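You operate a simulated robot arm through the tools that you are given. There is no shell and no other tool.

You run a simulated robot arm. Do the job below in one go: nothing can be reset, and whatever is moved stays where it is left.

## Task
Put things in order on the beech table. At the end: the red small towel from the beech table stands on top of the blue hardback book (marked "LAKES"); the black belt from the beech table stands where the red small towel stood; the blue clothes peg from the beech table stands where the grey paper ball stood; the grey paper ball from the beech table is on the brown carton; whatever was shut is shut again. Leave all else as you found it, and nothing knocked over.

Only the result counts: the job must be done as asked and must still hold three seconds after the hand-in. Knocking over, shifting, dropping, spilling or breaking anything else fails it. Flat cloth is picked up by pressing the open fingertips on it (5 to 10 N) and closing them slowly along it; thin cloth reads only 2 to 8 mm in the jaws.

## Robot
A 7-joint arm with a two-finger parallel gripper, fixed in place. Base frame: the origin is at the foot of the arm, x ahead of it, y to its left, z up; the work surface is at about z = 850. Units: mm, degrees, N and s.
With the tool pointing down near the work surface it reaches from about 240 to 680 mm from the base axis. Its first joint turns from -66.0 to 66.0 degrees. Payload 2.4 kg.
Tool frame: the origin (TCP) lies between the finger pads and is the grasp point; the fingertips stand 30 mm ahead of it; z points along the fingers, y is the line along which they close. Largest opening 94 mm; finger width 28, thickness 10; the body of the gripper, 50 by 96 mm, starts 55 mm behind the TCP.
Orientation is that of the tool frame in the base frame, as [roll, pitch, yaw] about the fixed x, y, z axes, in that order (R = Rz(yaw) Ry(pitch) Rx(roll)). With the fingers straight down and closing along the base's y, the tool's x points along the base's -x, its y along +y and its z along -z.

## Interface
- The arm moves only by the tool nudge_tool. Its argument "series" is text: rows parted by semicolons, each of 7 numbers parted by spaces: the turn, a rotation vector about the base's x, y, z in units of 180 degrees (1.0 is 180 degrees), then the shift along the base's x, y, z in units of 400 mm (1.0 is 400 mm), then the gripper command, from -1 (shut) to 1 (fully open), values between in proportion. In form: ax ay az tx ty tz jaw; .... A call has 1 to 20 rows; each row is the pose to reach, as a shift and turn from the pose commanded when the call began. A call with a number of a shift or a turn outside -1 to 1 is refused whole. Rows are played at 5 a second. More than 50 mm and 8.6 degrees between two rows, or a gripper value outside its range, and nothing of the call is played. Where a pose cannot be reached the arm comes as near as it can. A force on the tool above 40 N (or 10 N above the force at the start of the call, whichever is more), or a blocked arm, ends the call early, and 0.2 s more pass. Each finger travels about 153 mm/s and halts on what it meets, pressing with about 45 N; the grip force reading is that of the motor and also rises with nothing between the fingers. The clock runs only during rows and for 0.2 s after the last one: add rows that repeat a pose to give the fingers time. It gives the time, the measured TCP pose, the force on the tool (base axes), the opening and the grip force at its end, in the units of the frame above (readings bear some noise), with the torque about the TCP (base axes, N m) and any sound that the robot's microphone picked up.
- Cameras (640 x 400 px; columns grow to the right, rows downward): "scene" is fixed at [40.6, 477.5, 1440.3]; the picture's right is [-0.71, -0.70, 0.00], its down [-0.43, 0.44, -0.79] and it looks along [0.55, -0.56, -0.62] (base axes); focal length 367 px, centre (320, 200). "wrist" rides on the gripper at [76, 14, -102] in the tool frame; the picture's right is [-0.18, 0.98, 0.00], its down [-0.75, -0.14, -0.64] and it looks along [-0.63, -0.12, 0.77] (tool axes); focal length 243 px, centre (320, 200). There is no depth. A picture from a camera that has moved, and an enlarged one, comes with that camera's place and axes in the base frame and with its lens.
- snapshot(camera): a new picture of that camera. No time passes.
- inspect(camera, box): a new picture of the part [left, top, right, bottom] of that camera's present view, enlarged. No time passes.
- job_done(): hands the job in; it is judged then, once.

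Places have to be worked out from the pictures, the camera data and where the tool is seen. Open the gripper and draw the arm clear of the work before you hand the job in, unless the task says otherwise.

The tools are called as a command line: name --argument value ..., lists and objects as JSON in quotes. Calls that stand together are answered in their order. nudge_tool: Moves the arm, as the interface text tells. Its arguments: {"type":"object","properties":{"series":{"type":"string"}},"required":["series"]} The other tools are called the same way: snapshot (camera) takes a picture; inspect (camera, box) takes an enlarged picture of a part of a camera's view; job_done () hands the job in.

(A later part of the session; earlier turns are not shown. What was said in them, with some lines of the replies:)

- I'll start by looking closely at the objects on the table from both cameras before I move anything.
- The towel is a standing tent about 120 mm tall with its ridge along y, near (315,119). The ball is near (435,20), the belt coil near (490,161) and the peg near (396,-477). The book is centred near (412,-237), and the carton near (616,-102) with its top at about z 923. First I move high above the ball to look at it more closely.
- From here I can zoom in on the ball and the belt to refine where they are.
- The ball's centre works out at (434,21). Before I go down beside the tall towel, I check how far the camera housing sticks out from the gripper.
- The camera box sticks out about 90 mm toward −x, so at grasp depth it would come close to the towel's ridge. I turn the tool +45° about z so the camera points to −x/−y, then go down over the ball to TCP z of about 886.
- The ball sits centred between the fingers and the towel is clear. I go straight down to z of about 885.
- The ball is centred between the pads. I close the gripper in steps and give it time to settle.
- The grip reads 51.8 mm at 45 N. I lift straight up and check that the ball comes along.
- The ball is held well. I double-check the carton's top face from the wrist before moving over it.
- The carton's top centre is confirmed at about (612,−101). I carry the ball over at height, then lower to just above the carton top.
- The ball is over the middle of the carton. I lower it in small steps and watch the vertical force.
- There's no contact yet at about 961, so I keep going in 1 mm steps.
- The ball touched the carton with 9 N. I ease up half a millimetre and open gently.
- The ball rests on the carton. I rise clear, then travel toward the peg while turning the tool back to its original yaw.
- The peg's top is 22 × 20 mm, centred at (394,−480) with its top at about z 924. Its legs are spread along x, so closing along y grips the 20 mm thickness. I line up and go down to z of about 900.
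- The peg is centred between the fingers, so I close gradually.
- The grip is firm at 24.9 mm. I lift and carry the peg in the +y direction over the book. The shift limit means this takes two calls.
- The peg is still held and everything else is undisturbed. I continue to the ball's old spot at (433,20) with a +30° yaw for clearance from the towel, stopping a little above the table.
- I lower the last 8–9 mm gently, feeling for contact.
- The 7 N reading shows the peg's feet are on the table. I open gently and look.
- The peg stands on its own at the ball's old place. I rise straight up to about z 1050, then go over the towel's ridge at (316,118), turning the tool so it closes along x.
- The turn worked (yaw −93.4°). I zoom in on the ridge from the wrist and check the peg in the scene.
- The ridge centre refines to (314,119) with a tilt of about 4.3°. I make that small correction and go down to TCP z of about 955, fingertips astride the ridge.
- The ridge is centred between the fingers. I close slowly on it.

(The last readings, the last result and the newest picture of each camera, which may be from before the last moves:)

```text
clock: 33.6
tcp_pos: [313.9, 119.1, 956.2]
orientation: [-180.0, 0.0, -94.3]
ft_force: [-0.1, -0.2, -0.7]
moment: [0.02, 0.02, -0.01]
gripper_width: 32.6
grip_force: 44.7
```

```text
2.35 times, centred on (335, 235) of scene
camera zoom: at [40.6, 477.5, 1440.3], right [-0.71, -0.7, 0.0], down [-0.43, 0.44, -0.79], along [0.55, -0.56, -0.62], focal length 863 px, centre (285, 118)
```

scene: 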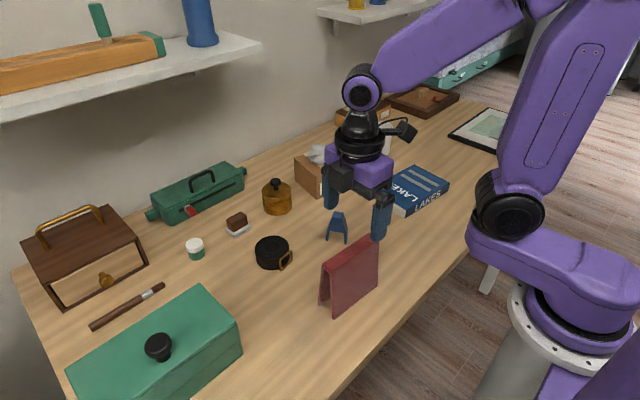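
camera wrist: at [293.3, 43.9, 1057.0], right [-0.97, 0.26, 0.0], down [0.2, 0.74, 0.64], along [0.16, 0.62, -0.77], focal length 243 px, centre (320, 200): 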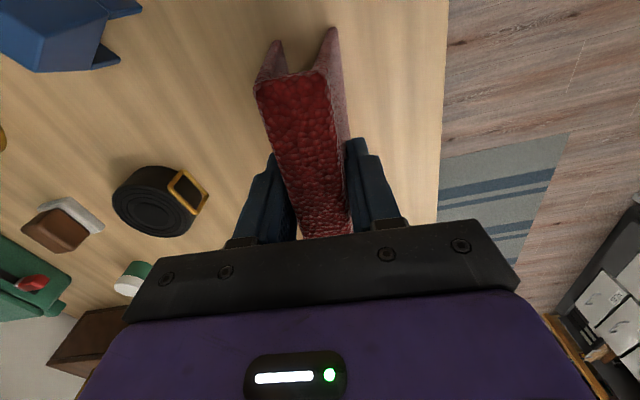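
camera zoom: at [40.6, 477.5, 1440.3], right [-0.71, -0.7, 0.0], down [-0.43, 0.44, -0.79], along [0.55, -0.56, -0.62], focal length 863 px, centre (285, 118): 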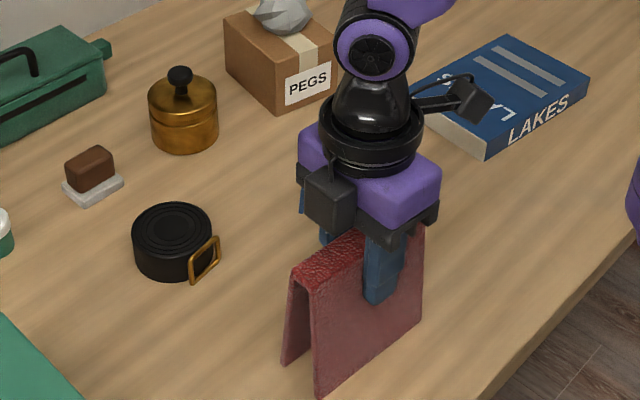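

The grip is firm at 32.6 mm and the towel keeps its shape. I lift it 110 mm, well above the peg and the other things, and check.

nudge_tool --series "0 0 0 0 0 0.03 -0.6; 0 0 0 0 0 0.08 -0.6; 0 0 0 0 0 0.16 -0.6; 0 0 0 0 0 0.24 -0.6; 0 0 0 0 0 0.3 -0.6; 0 0 0 0 0 0.3 -0.6"

snapshot --camera "scene"

snapshot --camera "wrist"

```text
clock: 35.0
tcp_pos: [315.0, 118.9, 1076.7]
orientation: [-180.0, 0.0, -94.3]
ft_force: [-0.2, -0.3, -1.6]
moment: [-0.02, -0.02, -0.03]
gripper_width: 32.8
grip_force: 45.3
```

```text
taken
```

scene: 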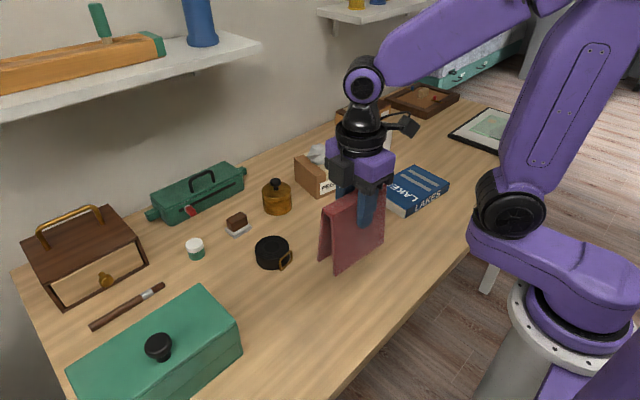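

```text
taken
camera wrist: at [295.1, 44.1, 1178.1], right [-0.97, 0.26, 0.0], down [0.2, 0.74, 0.64], along [0.17, 0.62, -0.77], focal length 243 px, centre (320, 200)
```

wrist: 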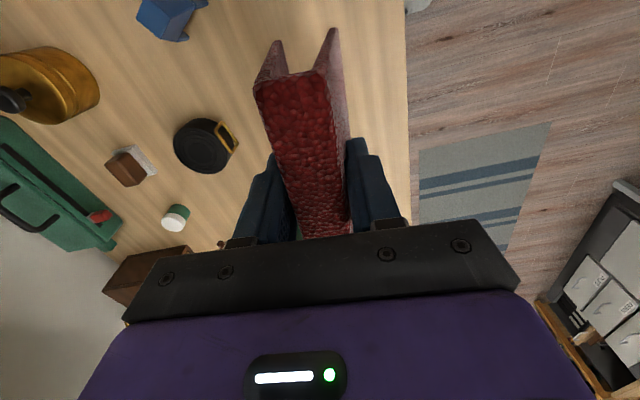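

The towel is held upright with no slip. I carry it over to above the book at (413,−237).

nudge_tool --series "0 0 0 0.02 -0.09 0 -0.6; 0 0 0 0.04 -0.18 0 -0.6; 0 0 0 0.065 -0.27 0 -0.6; 0 0 0 0.09 -0.36 0 -0.6; 0 0 0 0.115 -0.45 0 -0.6; 0 0 0 0.14 -0.54 0 -0.6; 0 0 0 0.17 -0.63 0 -0.6; 0 0 0 0.2 -0.72 0 -0.6; 0 0 0 0.225 -0.81 0 -0.6; 0 0 0 0.246 -0.89 0 -0.6; 0 0 0 0.246 -0.89 0 -0.6; 0 0 0 0.246 -0.89 -0.08 -0.6; 0 0 0 0.246 -0.89 -0.15 -0.6; 0 0 0 0.246 -0.89 -0.15 -0.6"

inspect --camera "scene" --box '[320, 80, 500, 230]'

snapshot --camera "wrist"

```text
clock: 38.0
tcp_pos: [411.9, -238.0, 1015.4]
orientation: [-180.0, 0.0, -94.3]
ft_force: [0.8, 0.6, -1.2]
moment: [0.02, 0.0, -0.01]
gripper_width: 32.9
grip_force: 45.0
```

```text
2.67 times, centred on (410, 155) of scene
camera zoom: at [40.6, 477.5, 1440.3], right [-0.71, -0.7, 0.0], down [-0.43, 0.44, -0.79], along [0.55, -0.56, -0.62], focal length 978 px, centre (80, 320)
```

zoom: 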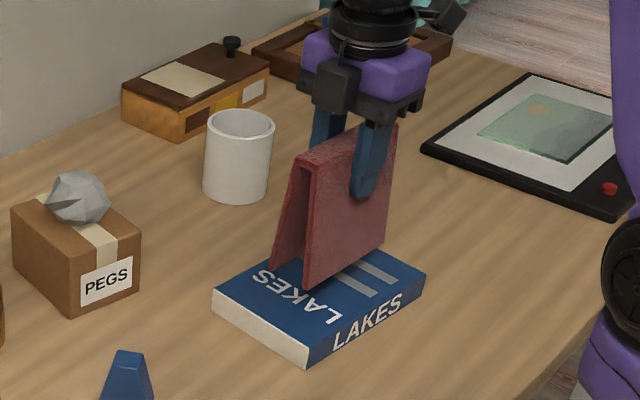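

```text
taken
camera wrist: at [392.0, -312.5, 1117.3], right [-0.97, 0.26, 0.0], down [0.2, 0.74, 0.64], along [0.16, 0.62, -0.77], focal length 243 px, centre (320, 200)
```

wrist: 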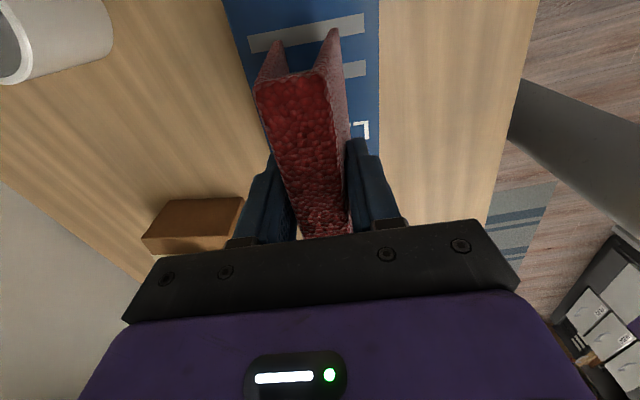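

The towel is lined up over the book. I lower to just above it, then step down feeling for contact, which I expect at TCP z of about 985.

nudge_tool --series "0 0 0 0 0 -0.03 -0.6; 0 0 0 0 0 -0.055 -0.6; 0 0 0 0 0 -0.0625 -0.6; 0 0 0 0 0 -0.067 -0.6; 0 0 0 0 0 -0.067 -0.6"

inspect --camera "scene" --box '[340, 110, 460, 220]'

```text
clock: 39.2
tcp_pos: [413.3, -239.3, 989.8]
orientation: [-180.0, 0.0, -94.2]
ft_force: [0.2, 0.4, -1.1]
moment: [-0.02, 0.04, -0.01]
gripper_width: 32.7
grip_force: 45.0
```

```text
3.64 times, centred on (400, 165) of scene
camera zoom: at [40.6, 477.5, 1440.3], right [-0.71, -0.7, 0.0], down [-0.43, 0.44, -0.79], along [0.55, -0.56, -0.62], focal length 1334 px, centre (29, 327)
```

zoom: 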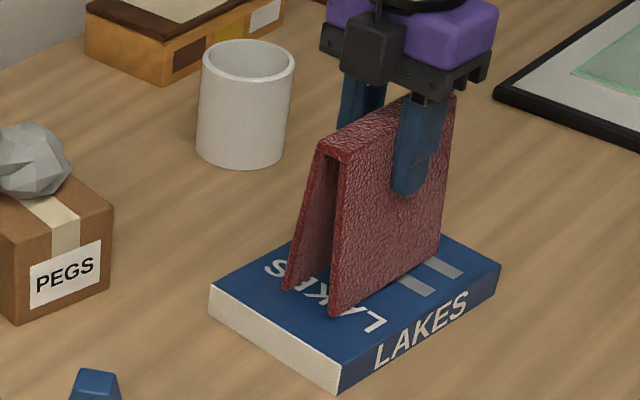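

There's no contact yet at 989, so I continue down in roughly 1 mm steps.

nudge_tool --series "0 0 0 0 0 -0.0025 -0.6; 0 0 0 0 0 -0.005 -0.6; 0 0 0 0 0 -0.0075 -0.6; 0 0 0 0 0 -0.0075 -0.6"

```text
clock: 40.2
tcp_pos: [412.3, -238.5, 987.2]
orientation: [179.9, 0.0, -94.3]
ft_force: [0.2, -0.2, -1.8]
moment: [0.0, -0.02, -0.01]
gripper_width: 32.5
grip_force: 44.9
```

nudge_tool --series "0 0 0 0 0 -0.0025 -0.6; 0 0 0 0 0 -0.005 -0.6; 0 0 0 0 0 -0.005 -0.6"

```text
clock: 41.0
tcp_pos: [411.7, -237.8, 984.9]
orientation: [180.0, 0.0, -94.4]
ft_force: [0.3, 0.9, -1.7]
moment: [0.0, -0.01, 0.0]
gripper_width: 32.7
grip_force: 45.5
```

Still no contact at about 984.5. I keep stepping down slowly.

nudge_tool --series "0 0 0 0 0 -0.0025 -0.6; 0 0 0 0 0 -0.0025 -0.6"

inspect --camera "scene" --box '[340, 110, 460, 220]'

```text
clock: 41.6
tcp_pos: [413.0, -237.9, 983.7]
orientation: [-180.0, -0.1, -94.3]
ft_force: [0.5, -0.4, -1.0]
moment: [0.02, 0.02, 0.04]
gripper_width: 32.6
grip_force: 44.5
```

```text
3.64 times, centred on (400, 165) of scene
camera zoom: at [40.6, 477.5, 1440.3], right [-0.71, -0.7, 0.0], down [-0.43, 0.44, -0.79], along [0.55, -0.56, -0.62], focal length 1334 px, centre (29, 327)
```

zoom: 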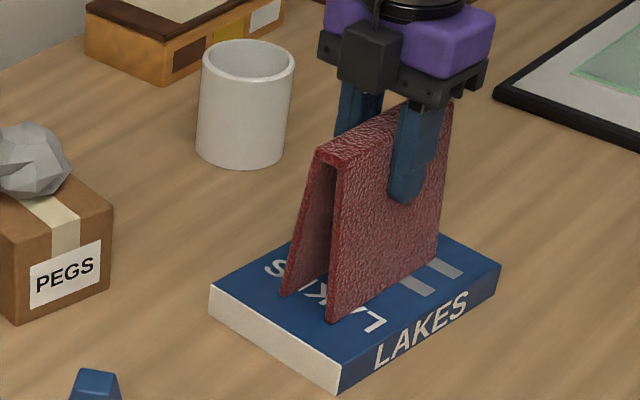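

nudge_tool --series "0 0 0 0 0 -0.0015 -0.6; 0 0 0 0 0 -0.003 -0.6; 0 0 0 0 0 -0.003 -0.6"

```text
clock: 42.4
tcp_pos: [412.2, -238.2, 983.1]
orientation: [-179.9, -0.1, -94.3]
ft_force: [-3.4, 1.6, 22.0]
moment: [0.49, 0.36, -0.02]
gripper_width: 32.6
grip_force: 45.3
```

It made contact at 22 N. I ease back up about 0.7 mm to unload it before releasing.

nudge_tool --series "0 0 0 0 0 0.001 -0.6; 0 0 0 0 0 0.0018 -0.6; 0 0 0 0 0 0.0018 -0.6"

```text
clock: 43.2
tcp_pos: [413.6, -238.0, 984.3]
orientation: [-179.9, 0.0, -94.3]
ft_force: [-0.9, -0.2, 13.3]
moment: [-0.13, 0.03, 0.0]
gripper_width: 32.7
grip_force: 44.9
```

nudge_tool --series "0 0 0 0 0 0.001 -0.6; 0 0 0 0 0 0.001 -0.31; 0 0 0 0 0 0.001 -0.28; 0 0 0 0 0 0.001 -0.24; 0 0 0 0 0 0.001 -0.15; 0 0 0 0 0 0.001 0.1; 0 0 0 0 0 0.001 0.5; 0 0 0 0 0 0.001 0.9; 0 0 0 0 0 0.001 0.9"

inspect --camera "scene" --box '[340, 90, 460, 220]'

snapshot --camera "wrist"

```text
clock: 45.2
tcp_pos: [413.0, -238.0, 984.7]
orientation: [180.0, 0.0, -94.3]
ft_force: [0.0, -0.1, -0.4]
moment: [0.0, 0.04, 0.01]
gripper_width: 89.3
grip_force: 0.0
```

```text
3.08 times, centred on (400, 155) of scene
camera zoom: at [40.6, 477.5, 1440.3], right [-0.71, -0.7, 0.0], down [-0.43, 0.44, -0.79], along [0.55, -0.56, -0.62], focal length 1129 px, centre (74, 338)
```

zoom: 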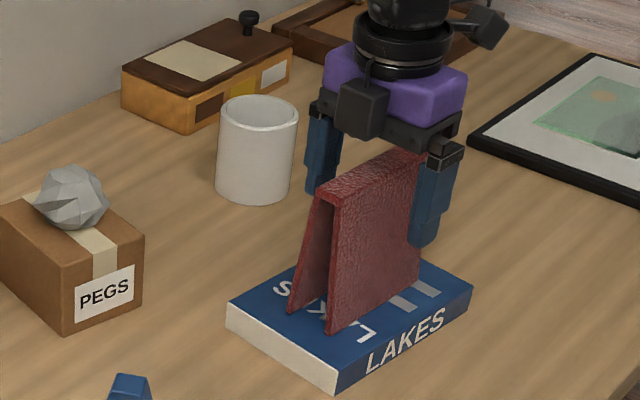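

```text
taken
camera wrist: at [392.9, -312.9, 1085.5], right [-0.97, 0.26, 0.0], down [0.2, 0.74, 0.64], along [0.17, 0.62, -0.77], focal length 243 px, centre (320, 200)
```

wrist: 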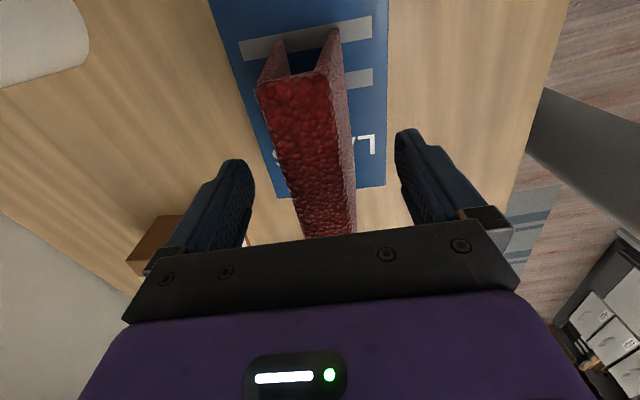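

The towel stands freely on the book. I rise well clear and move to view the belt, turning the tool back to its default yaw.

nudge_tool --series "0 0 0 0 0 0.06 1; 0 0 0 0 0 0.14 1; 0 0 0 0 0 0.22 1; 0 0 -0.03 0.01 0.07 0.25 1; 0 0 -0.07 0.025 0.15 0.25 1; 0 0 -0.11 0.04 0.23 0.25 1; 0 0 -0.15 0.05 0.31 0.25 1; 0 0 -0.19 0.065 0.39 0.25 1; 0 0 -0.23 0.08 0.47 0.25 1; 0 0 -0.27 0.09 0.55 0.25 1; 0 0 -0.31 0.105 0.63 0.25 1; 0 0 -0.35 0.12 0.71 0.25 1; 0 0 -0.39 0.13 0.79 0.25 1; 0 0 -0.43 0.15 0.87 0.25 1; 0 0 -0.46 0.16 0.95 0.25 1; 0 0 -0.476 0.167 0.97 0.25 1; 0 0 -0.476 0.167 0.97 0.2 1; 0 0 -0.476 0.167 0.97 0.2 1"

snapshot --camera "wrist"

snapshot --camera "scene"

```text
clock: 49.0
tcp_pos: [479.7, 148.3, 1063.0]
orientation: [180.0, 0.0, -180.0]
ft_force: [0.8, -0.1, -0.2]
moment: [0.02, 0.0, -0.02]
gripper_width: 94.1
grip_force: 0.1
```

```text
taken
camera wrist: at [403.3, 163.1, 1164.7], right [0.18, 0.98, 0.0], down [0.75, -0.14, 0.64], along [0.63, -0.12, -0.77], focal length 243 px, centre (320, 200)
```

wrist: 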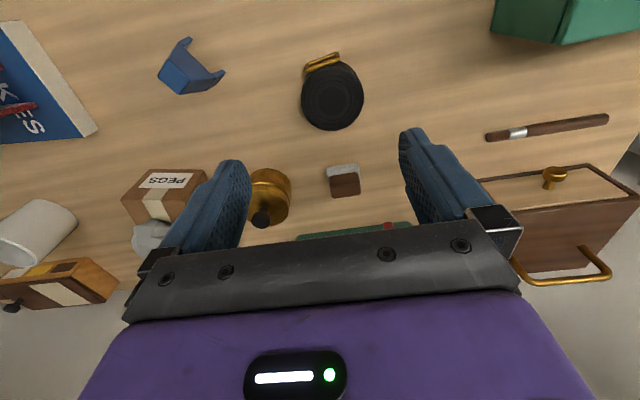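

```text
taken
```

scene: 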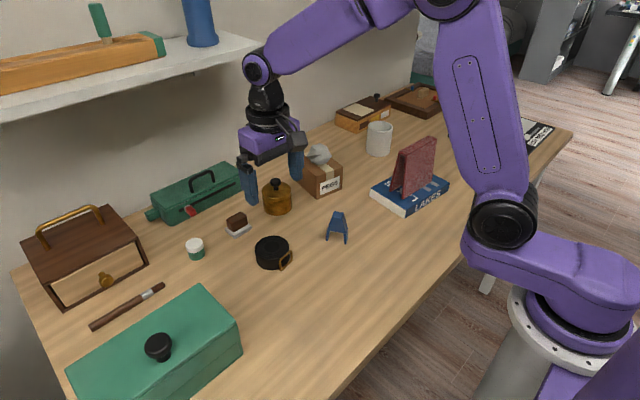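

I zoom in on the belt and its buckle to set the grip axis.

inspect --camera "wrist" --box '[282, 40, 382, 140]'

inspect --camera "scene" --box '[240, 220, 310, 280]'

```text
4.00 times, centred on (332, 90) of wrist
camera zoom: at [403.3, 163.1, 1164.7], right [0.18, 0.98, 0.0], down [0.75, -0.14, 0.64], along [0.63, -0.12, -0.77], focal length 970 px, centre (272, 640)
```

zoom: 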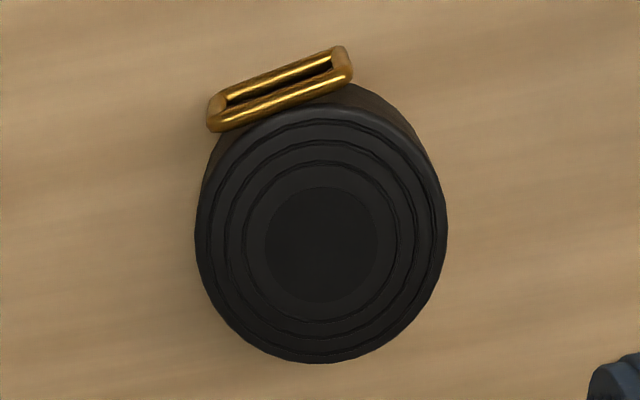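

```text
6.67 times, centred on (275, 250) of scene
camera zoom: at [40.6, 477.5, 1440.3], right [-0.71, -0.7, 0.0], down [-0.43, 0.44, -0.79], along [0.55, -0.56, -0.62], focal length 2445 px, centre (620, -133)
```

zoom: 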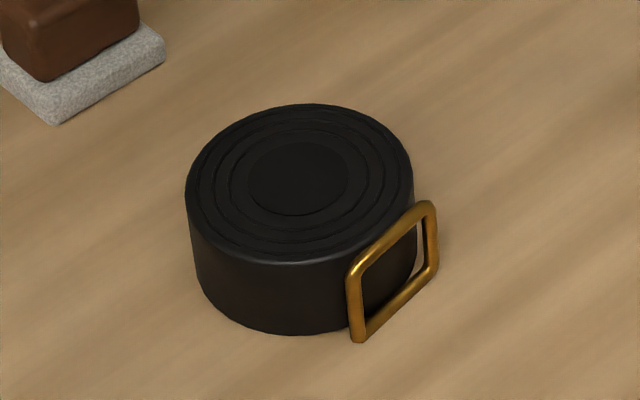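

The coil is about 70 mm across and 30 mm high, centred at (492,160.5), with the buckle on its −x side. Closing along y misses the buckle. I line up and descend.

nudge_tool --series "0 0 0 0.031 0.029 -0.02 1; 0 0 0 0.031 0.029 -0.11 1; 0 0 0 0.031 0.029 -0.2 1; 0 0 0 0.031 0.029 -0.29 1; 0 0 0 0.031 0.029 -0.35 1; 0 0 0 0.031 0.029 -0.35 1"

snapshot --camera "wrist"

inspect --camera "scene" --box '[200, 170, 340, 290]'

```text
clock: 50.4
tcp_pos: [491.2, 160.5, 922.3]
orientation: [180.0, -0.1, -179.9]
ft_force: [-0.4, 0.0, 0.1]
moment: [0.01, 0.02, 0.05]
gripper_width: 93.9
grip_force: 0.1
```

```text
taken
camera wrist: at [414.5, 174.9, 1024.2], right [0.18, 0.98, 0.0], down [0.75, -0.14, 0.64], along [0.63, -0.12, -0.77], focal length 243 px, centre (320, 200)
```

wrist: 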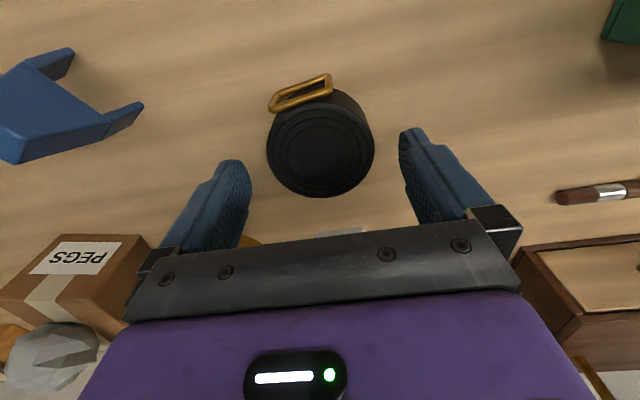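

```text
3.33 times, centred on (270, 230) of scene
camera zoom: at [40.6, 477.5, 1440.3], right [-0.71, -0.7, 0.0], down [-0.43, 0.44, -0.79], along [0.55, -0.56, -0.62], focal length 1223 px, centre (487, 100)
```

zoom: 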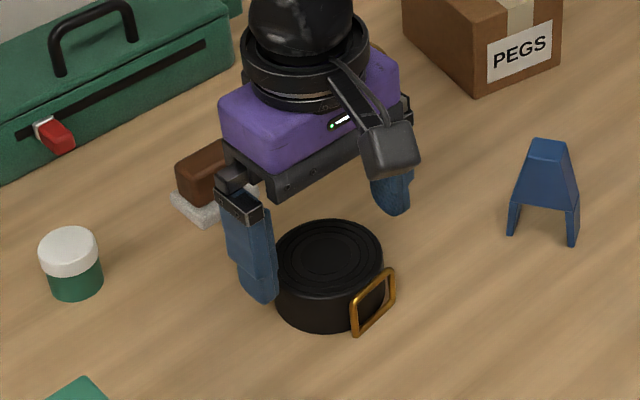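

The alignment is confirmed at (491.8,160.8). I go down to z of about 884 and close slowly.

nudge_tool --series "0 0 0 0.001 0 -0.04 1; 0 0 0 0.001 0 -0.075 1; 0 0 0 0.001 0 -0.095 1; 0 0 0 0.001 0 -0.095 1; 0 0 0 0.001 0 -0.095 0.75; 0 0 0 0.001 0 -0.095 0.6; 0 0 0 0.001 0 -0.095 0.5; 0 0 0 0.001 0 -0.095 0.4; 0 0 0 0.001 0 -0.095 0.3; 0 0 0 0.001 0 -0.095 0.3"

snapshot --camera "wrist"

```text
clock: 52.6
tcp_pos: [491.8, 161.2, 886.0]
orientation: [180.0, 0.0, -180.0]
ft_force: [0.5, -0.6, 0.1]
moment: [-0.03, 0.0, 0.0]
gripper_width: 72.2
grip_force: 44.7
```

```text
taken
camera wrist: at [416.1, 175.2, 987.8], right [0.18, 0.98, 0.0], down [0.75, -0.14, 0.64], along [0.63, -0.12, -0.77], focal length 243 px, centre (320, 200)
```

wrist: 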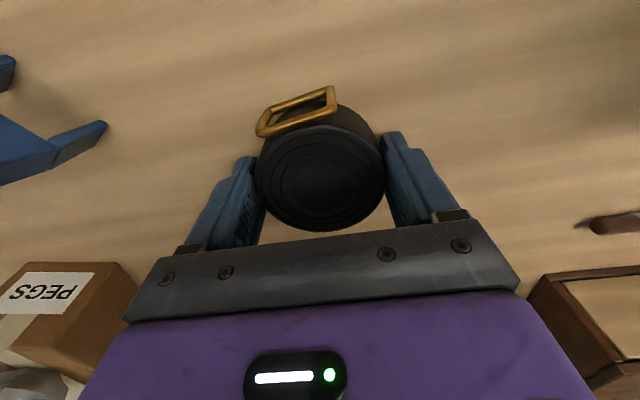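

The coil is held at 72.2 mm. I lift it and carry it to the towel's old spot at (316,119).

nudge_tool --series "0 0 0 0 0 0.03 0.3; 0 0 0 0 0 0.1 0.3; 0 0 0 0 0 0.19 0.3; 0 0 0 0 0 0.25 0.3; 0 0 0 -0.1 -0.025 0.25 0.3; 0 0 0 -0.2 -0.05 0.25 0.3; 0 0 0 -0.3 -0.075 0.25 0.3; 0 0 0 -0.4 -0.1 0.25 0.3; 0 0 0 -0.44 -0.106 0.25 0.3; 0 0 0 -0.44 -0.106 0.25 0.3; 0 0 0 -0.44 -0.106 0.16 0.3; 0 0 0 -0.44 -0.106 0.08 0.3; 0 0 0 -0.44 -0.106 0.03 0.3; 0 0 0 -0.44 -0.106 0.02 0.3; 0 0 0 -0.44 -0.106 0.02 0.3"

snapshot --camera "scene"

snapshot --camera "wrist"

```text
clock: 55.8
tcp_pos: [314.6, 119.0, 893.2]
orientation: [-180.0, 0.0, -180.0]
ft_force: [-0.1, -0.9, -1.9]
moment: [-0.01, -0.04, 0.04]
gripper_width: 71.5
grip_force: 45.2
```

```text
taken
```

scene: 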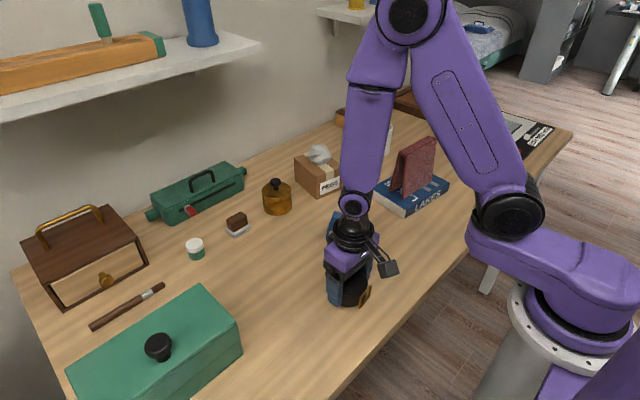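

```text
taken
camera wrist: at [238.7, 133.3, 995.0], right [0.18, 0.98, 0.0], down [0.75, -0.14, 0.64], along [0.63, -0.12, -0.77], focal length 243 px, centre (320, 200)
```

wrist: 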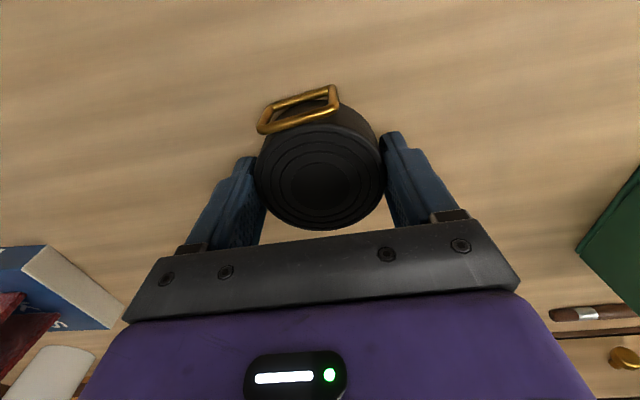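

The belt is over the spot, about 8 mm above the table. I lower it in fine steps.

nudge_tool --series "0 0 0 0.002 0 -0.01 0.3; 0 0 0 0.002 0 -0.0155 0.3; 0 0 0 0.002 0 -0.018 0.3; 0 0 0 0.002 0 -0.0195 0.3; 0 0 0 0.002 0 -0.0195 0.3"

```text
clock: 57.0
tcp_pos: [316.4, 119.4, 884.5]
orientation: [179.9, 0.1, -179.8]
ft_force: [1.2, -3.9, 22.0]
moment: [-0.76, -0.25, 0.1]
gripper_width: 71.5
grip_force: 44.6
```

It's touching the table at 22 N. I ease up slightly, open slowly, then check.

nudge_tool --series "0 0 0 0 0 0.001 0.3; 0 0 0 0 0 0.002 0.3; 0 0 0 0 0 0.002 0.51; 0 0 0 0 0 0.002 0.55; 0 0 0 0 0 0.002 0.6; 0 0 0 0 0 0.002 0.7; 0 0 0 0 0 0.002 0.85; 0 0 0 0 0 0.002 1; 0 0 0 0 0 0.002 1"

snapshot --camera "wrist"

```text
clock: 59.0
tcp_pos: [316.0, 119.0, 886.0]
orientation: [180.0, -0.1, 179.9]
ft_force: [-1.0, -0.7, 1.1]
moment: [-0.01, -0.01, -0.01]
gripper_width: 94.1
grip_force: 0.1
```

```text
taken
camera wrist: at [240.2, 133.6, 988.1], right [0.18, 0.98, 0.0], down [0.75, -0.14, 0.64], along [0.63, -0.12, -0.77], focal length 243 px, centre (320, 200)
```

wrist: 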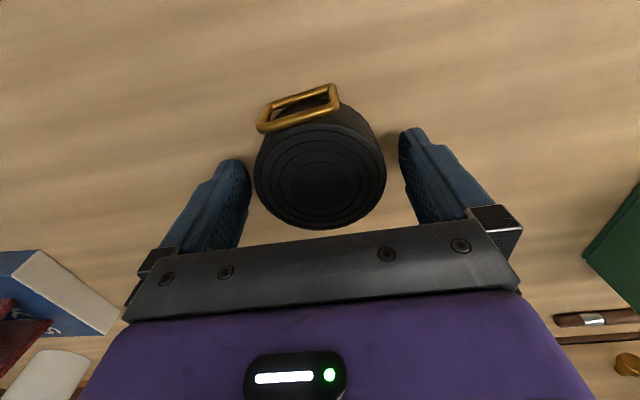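

The belt is down and released. I rise straight up to well above everything and move back slightly so the final view is clear.

nudge_tool --series "0 0 0 0 0 0.05 1; 0 0 0 0 0 0.14 1; 0 0 0 0 0 0.24 1; 0 0 0 0 0 0.34 1; 0 0 0 0 0 0.44 1; 0 0 0 0 0 0.53 1; 0 0 0 0 -0.1 0.56 1; 0 0 0 0 -0.2 0.56 1; 0 0 0 0 -0.3 0.56 1; 0 0 0 0.03 -0.4 0.56 1; 0 0 0 0.06 -0.5 0.56 1; 0 0 0 0.09 -0.6 0.56 1; 0 0 0 0.12 -0.7 0.56 1; 0 0 0 0.14 -0.78 0.57 1; 0 0 0 0.14 -0.78 0.57 1"

snapshot --camera "scene"

inspect --camera "scene" --box '[220, 120, 480, 320]'

snapshot --camera "wrist"

```text
clock: 62.2
tcp_pos: [372.4, -194.4, 1114.4]
orientation: [-180.0, 0.0, -179.9]
ft_force: [0.0, -0.3, 1.3]
moment: [-0.02, 0.03, 0.0]
gripper_width: 94.3
grip_force: 0.1
```

```text
taken
```

scene: 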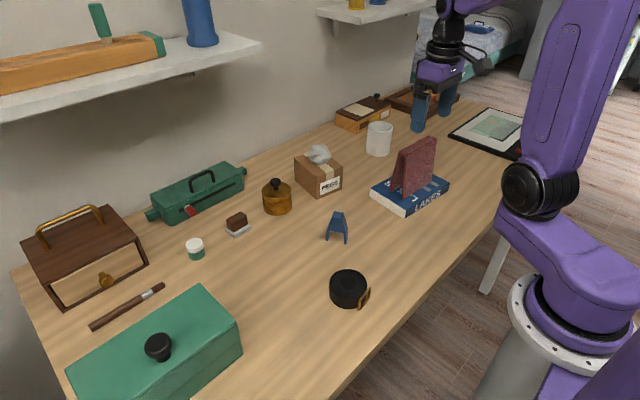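

```text
2.00 times, centred on (350, 220) of scene
camera zoom: at [40.6, 477.4, 1440.3], right [-0.71, -0.7, 0.0], down [-0.43, 0.44, -0.79], along [0.55, -0.56, -0.62], focal length 734 px, centre (260, 160)
```

zoom: 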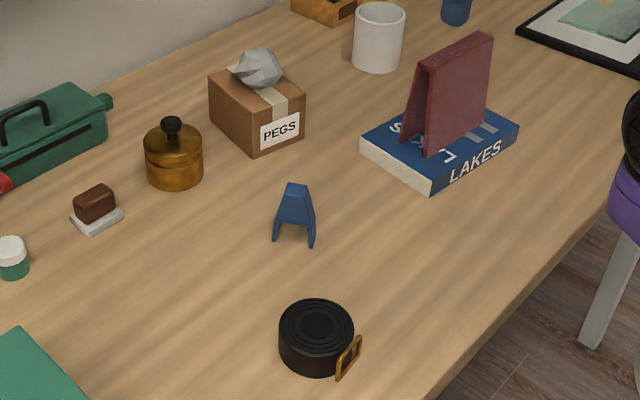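

```text
taken
camera wrist: at [296.7, -180.4, 1215.4], right [0.18, 0.98, 0.0], down [0.75, -0.14, 0.64], along [0.63, -0.12, -0.77], focal length 243 px, centre (320, 200)
```

wrist: 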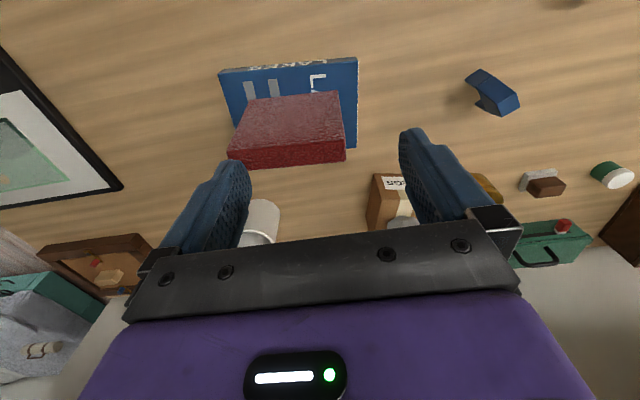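

The final views show the towel upright on the LAKES book, the belt where the towel stood, the peg where the ball stood, and the ball on the carton. Nothing else has moved and every lid is as it was. The gripper is open and clear, so I hand the job in.

job_done

```text
The job is handed in.
```

I moved all four things on the beech table to where you asked and handed the job in. I don't have the judge's verdict yet. In the last pictures before handing in:

- **Red towel:** stands upright on top of the blue "LAKES" book.
- **Black belt:** lies coiled where the towel stood, with its centre within about 5 mm of the towel's.
- **Blue peg:** stands on its legs where the paper ball was. I turned it about 30° from how it stood before, to keep the gripper clear of the towel.
- **Grey paper ball:** rests near the middle of the brown carton.

I opened nothing, and the pictures show nothing else shifted or knocked over. The gripper is open and the arm is back near where it started, clear of the table.
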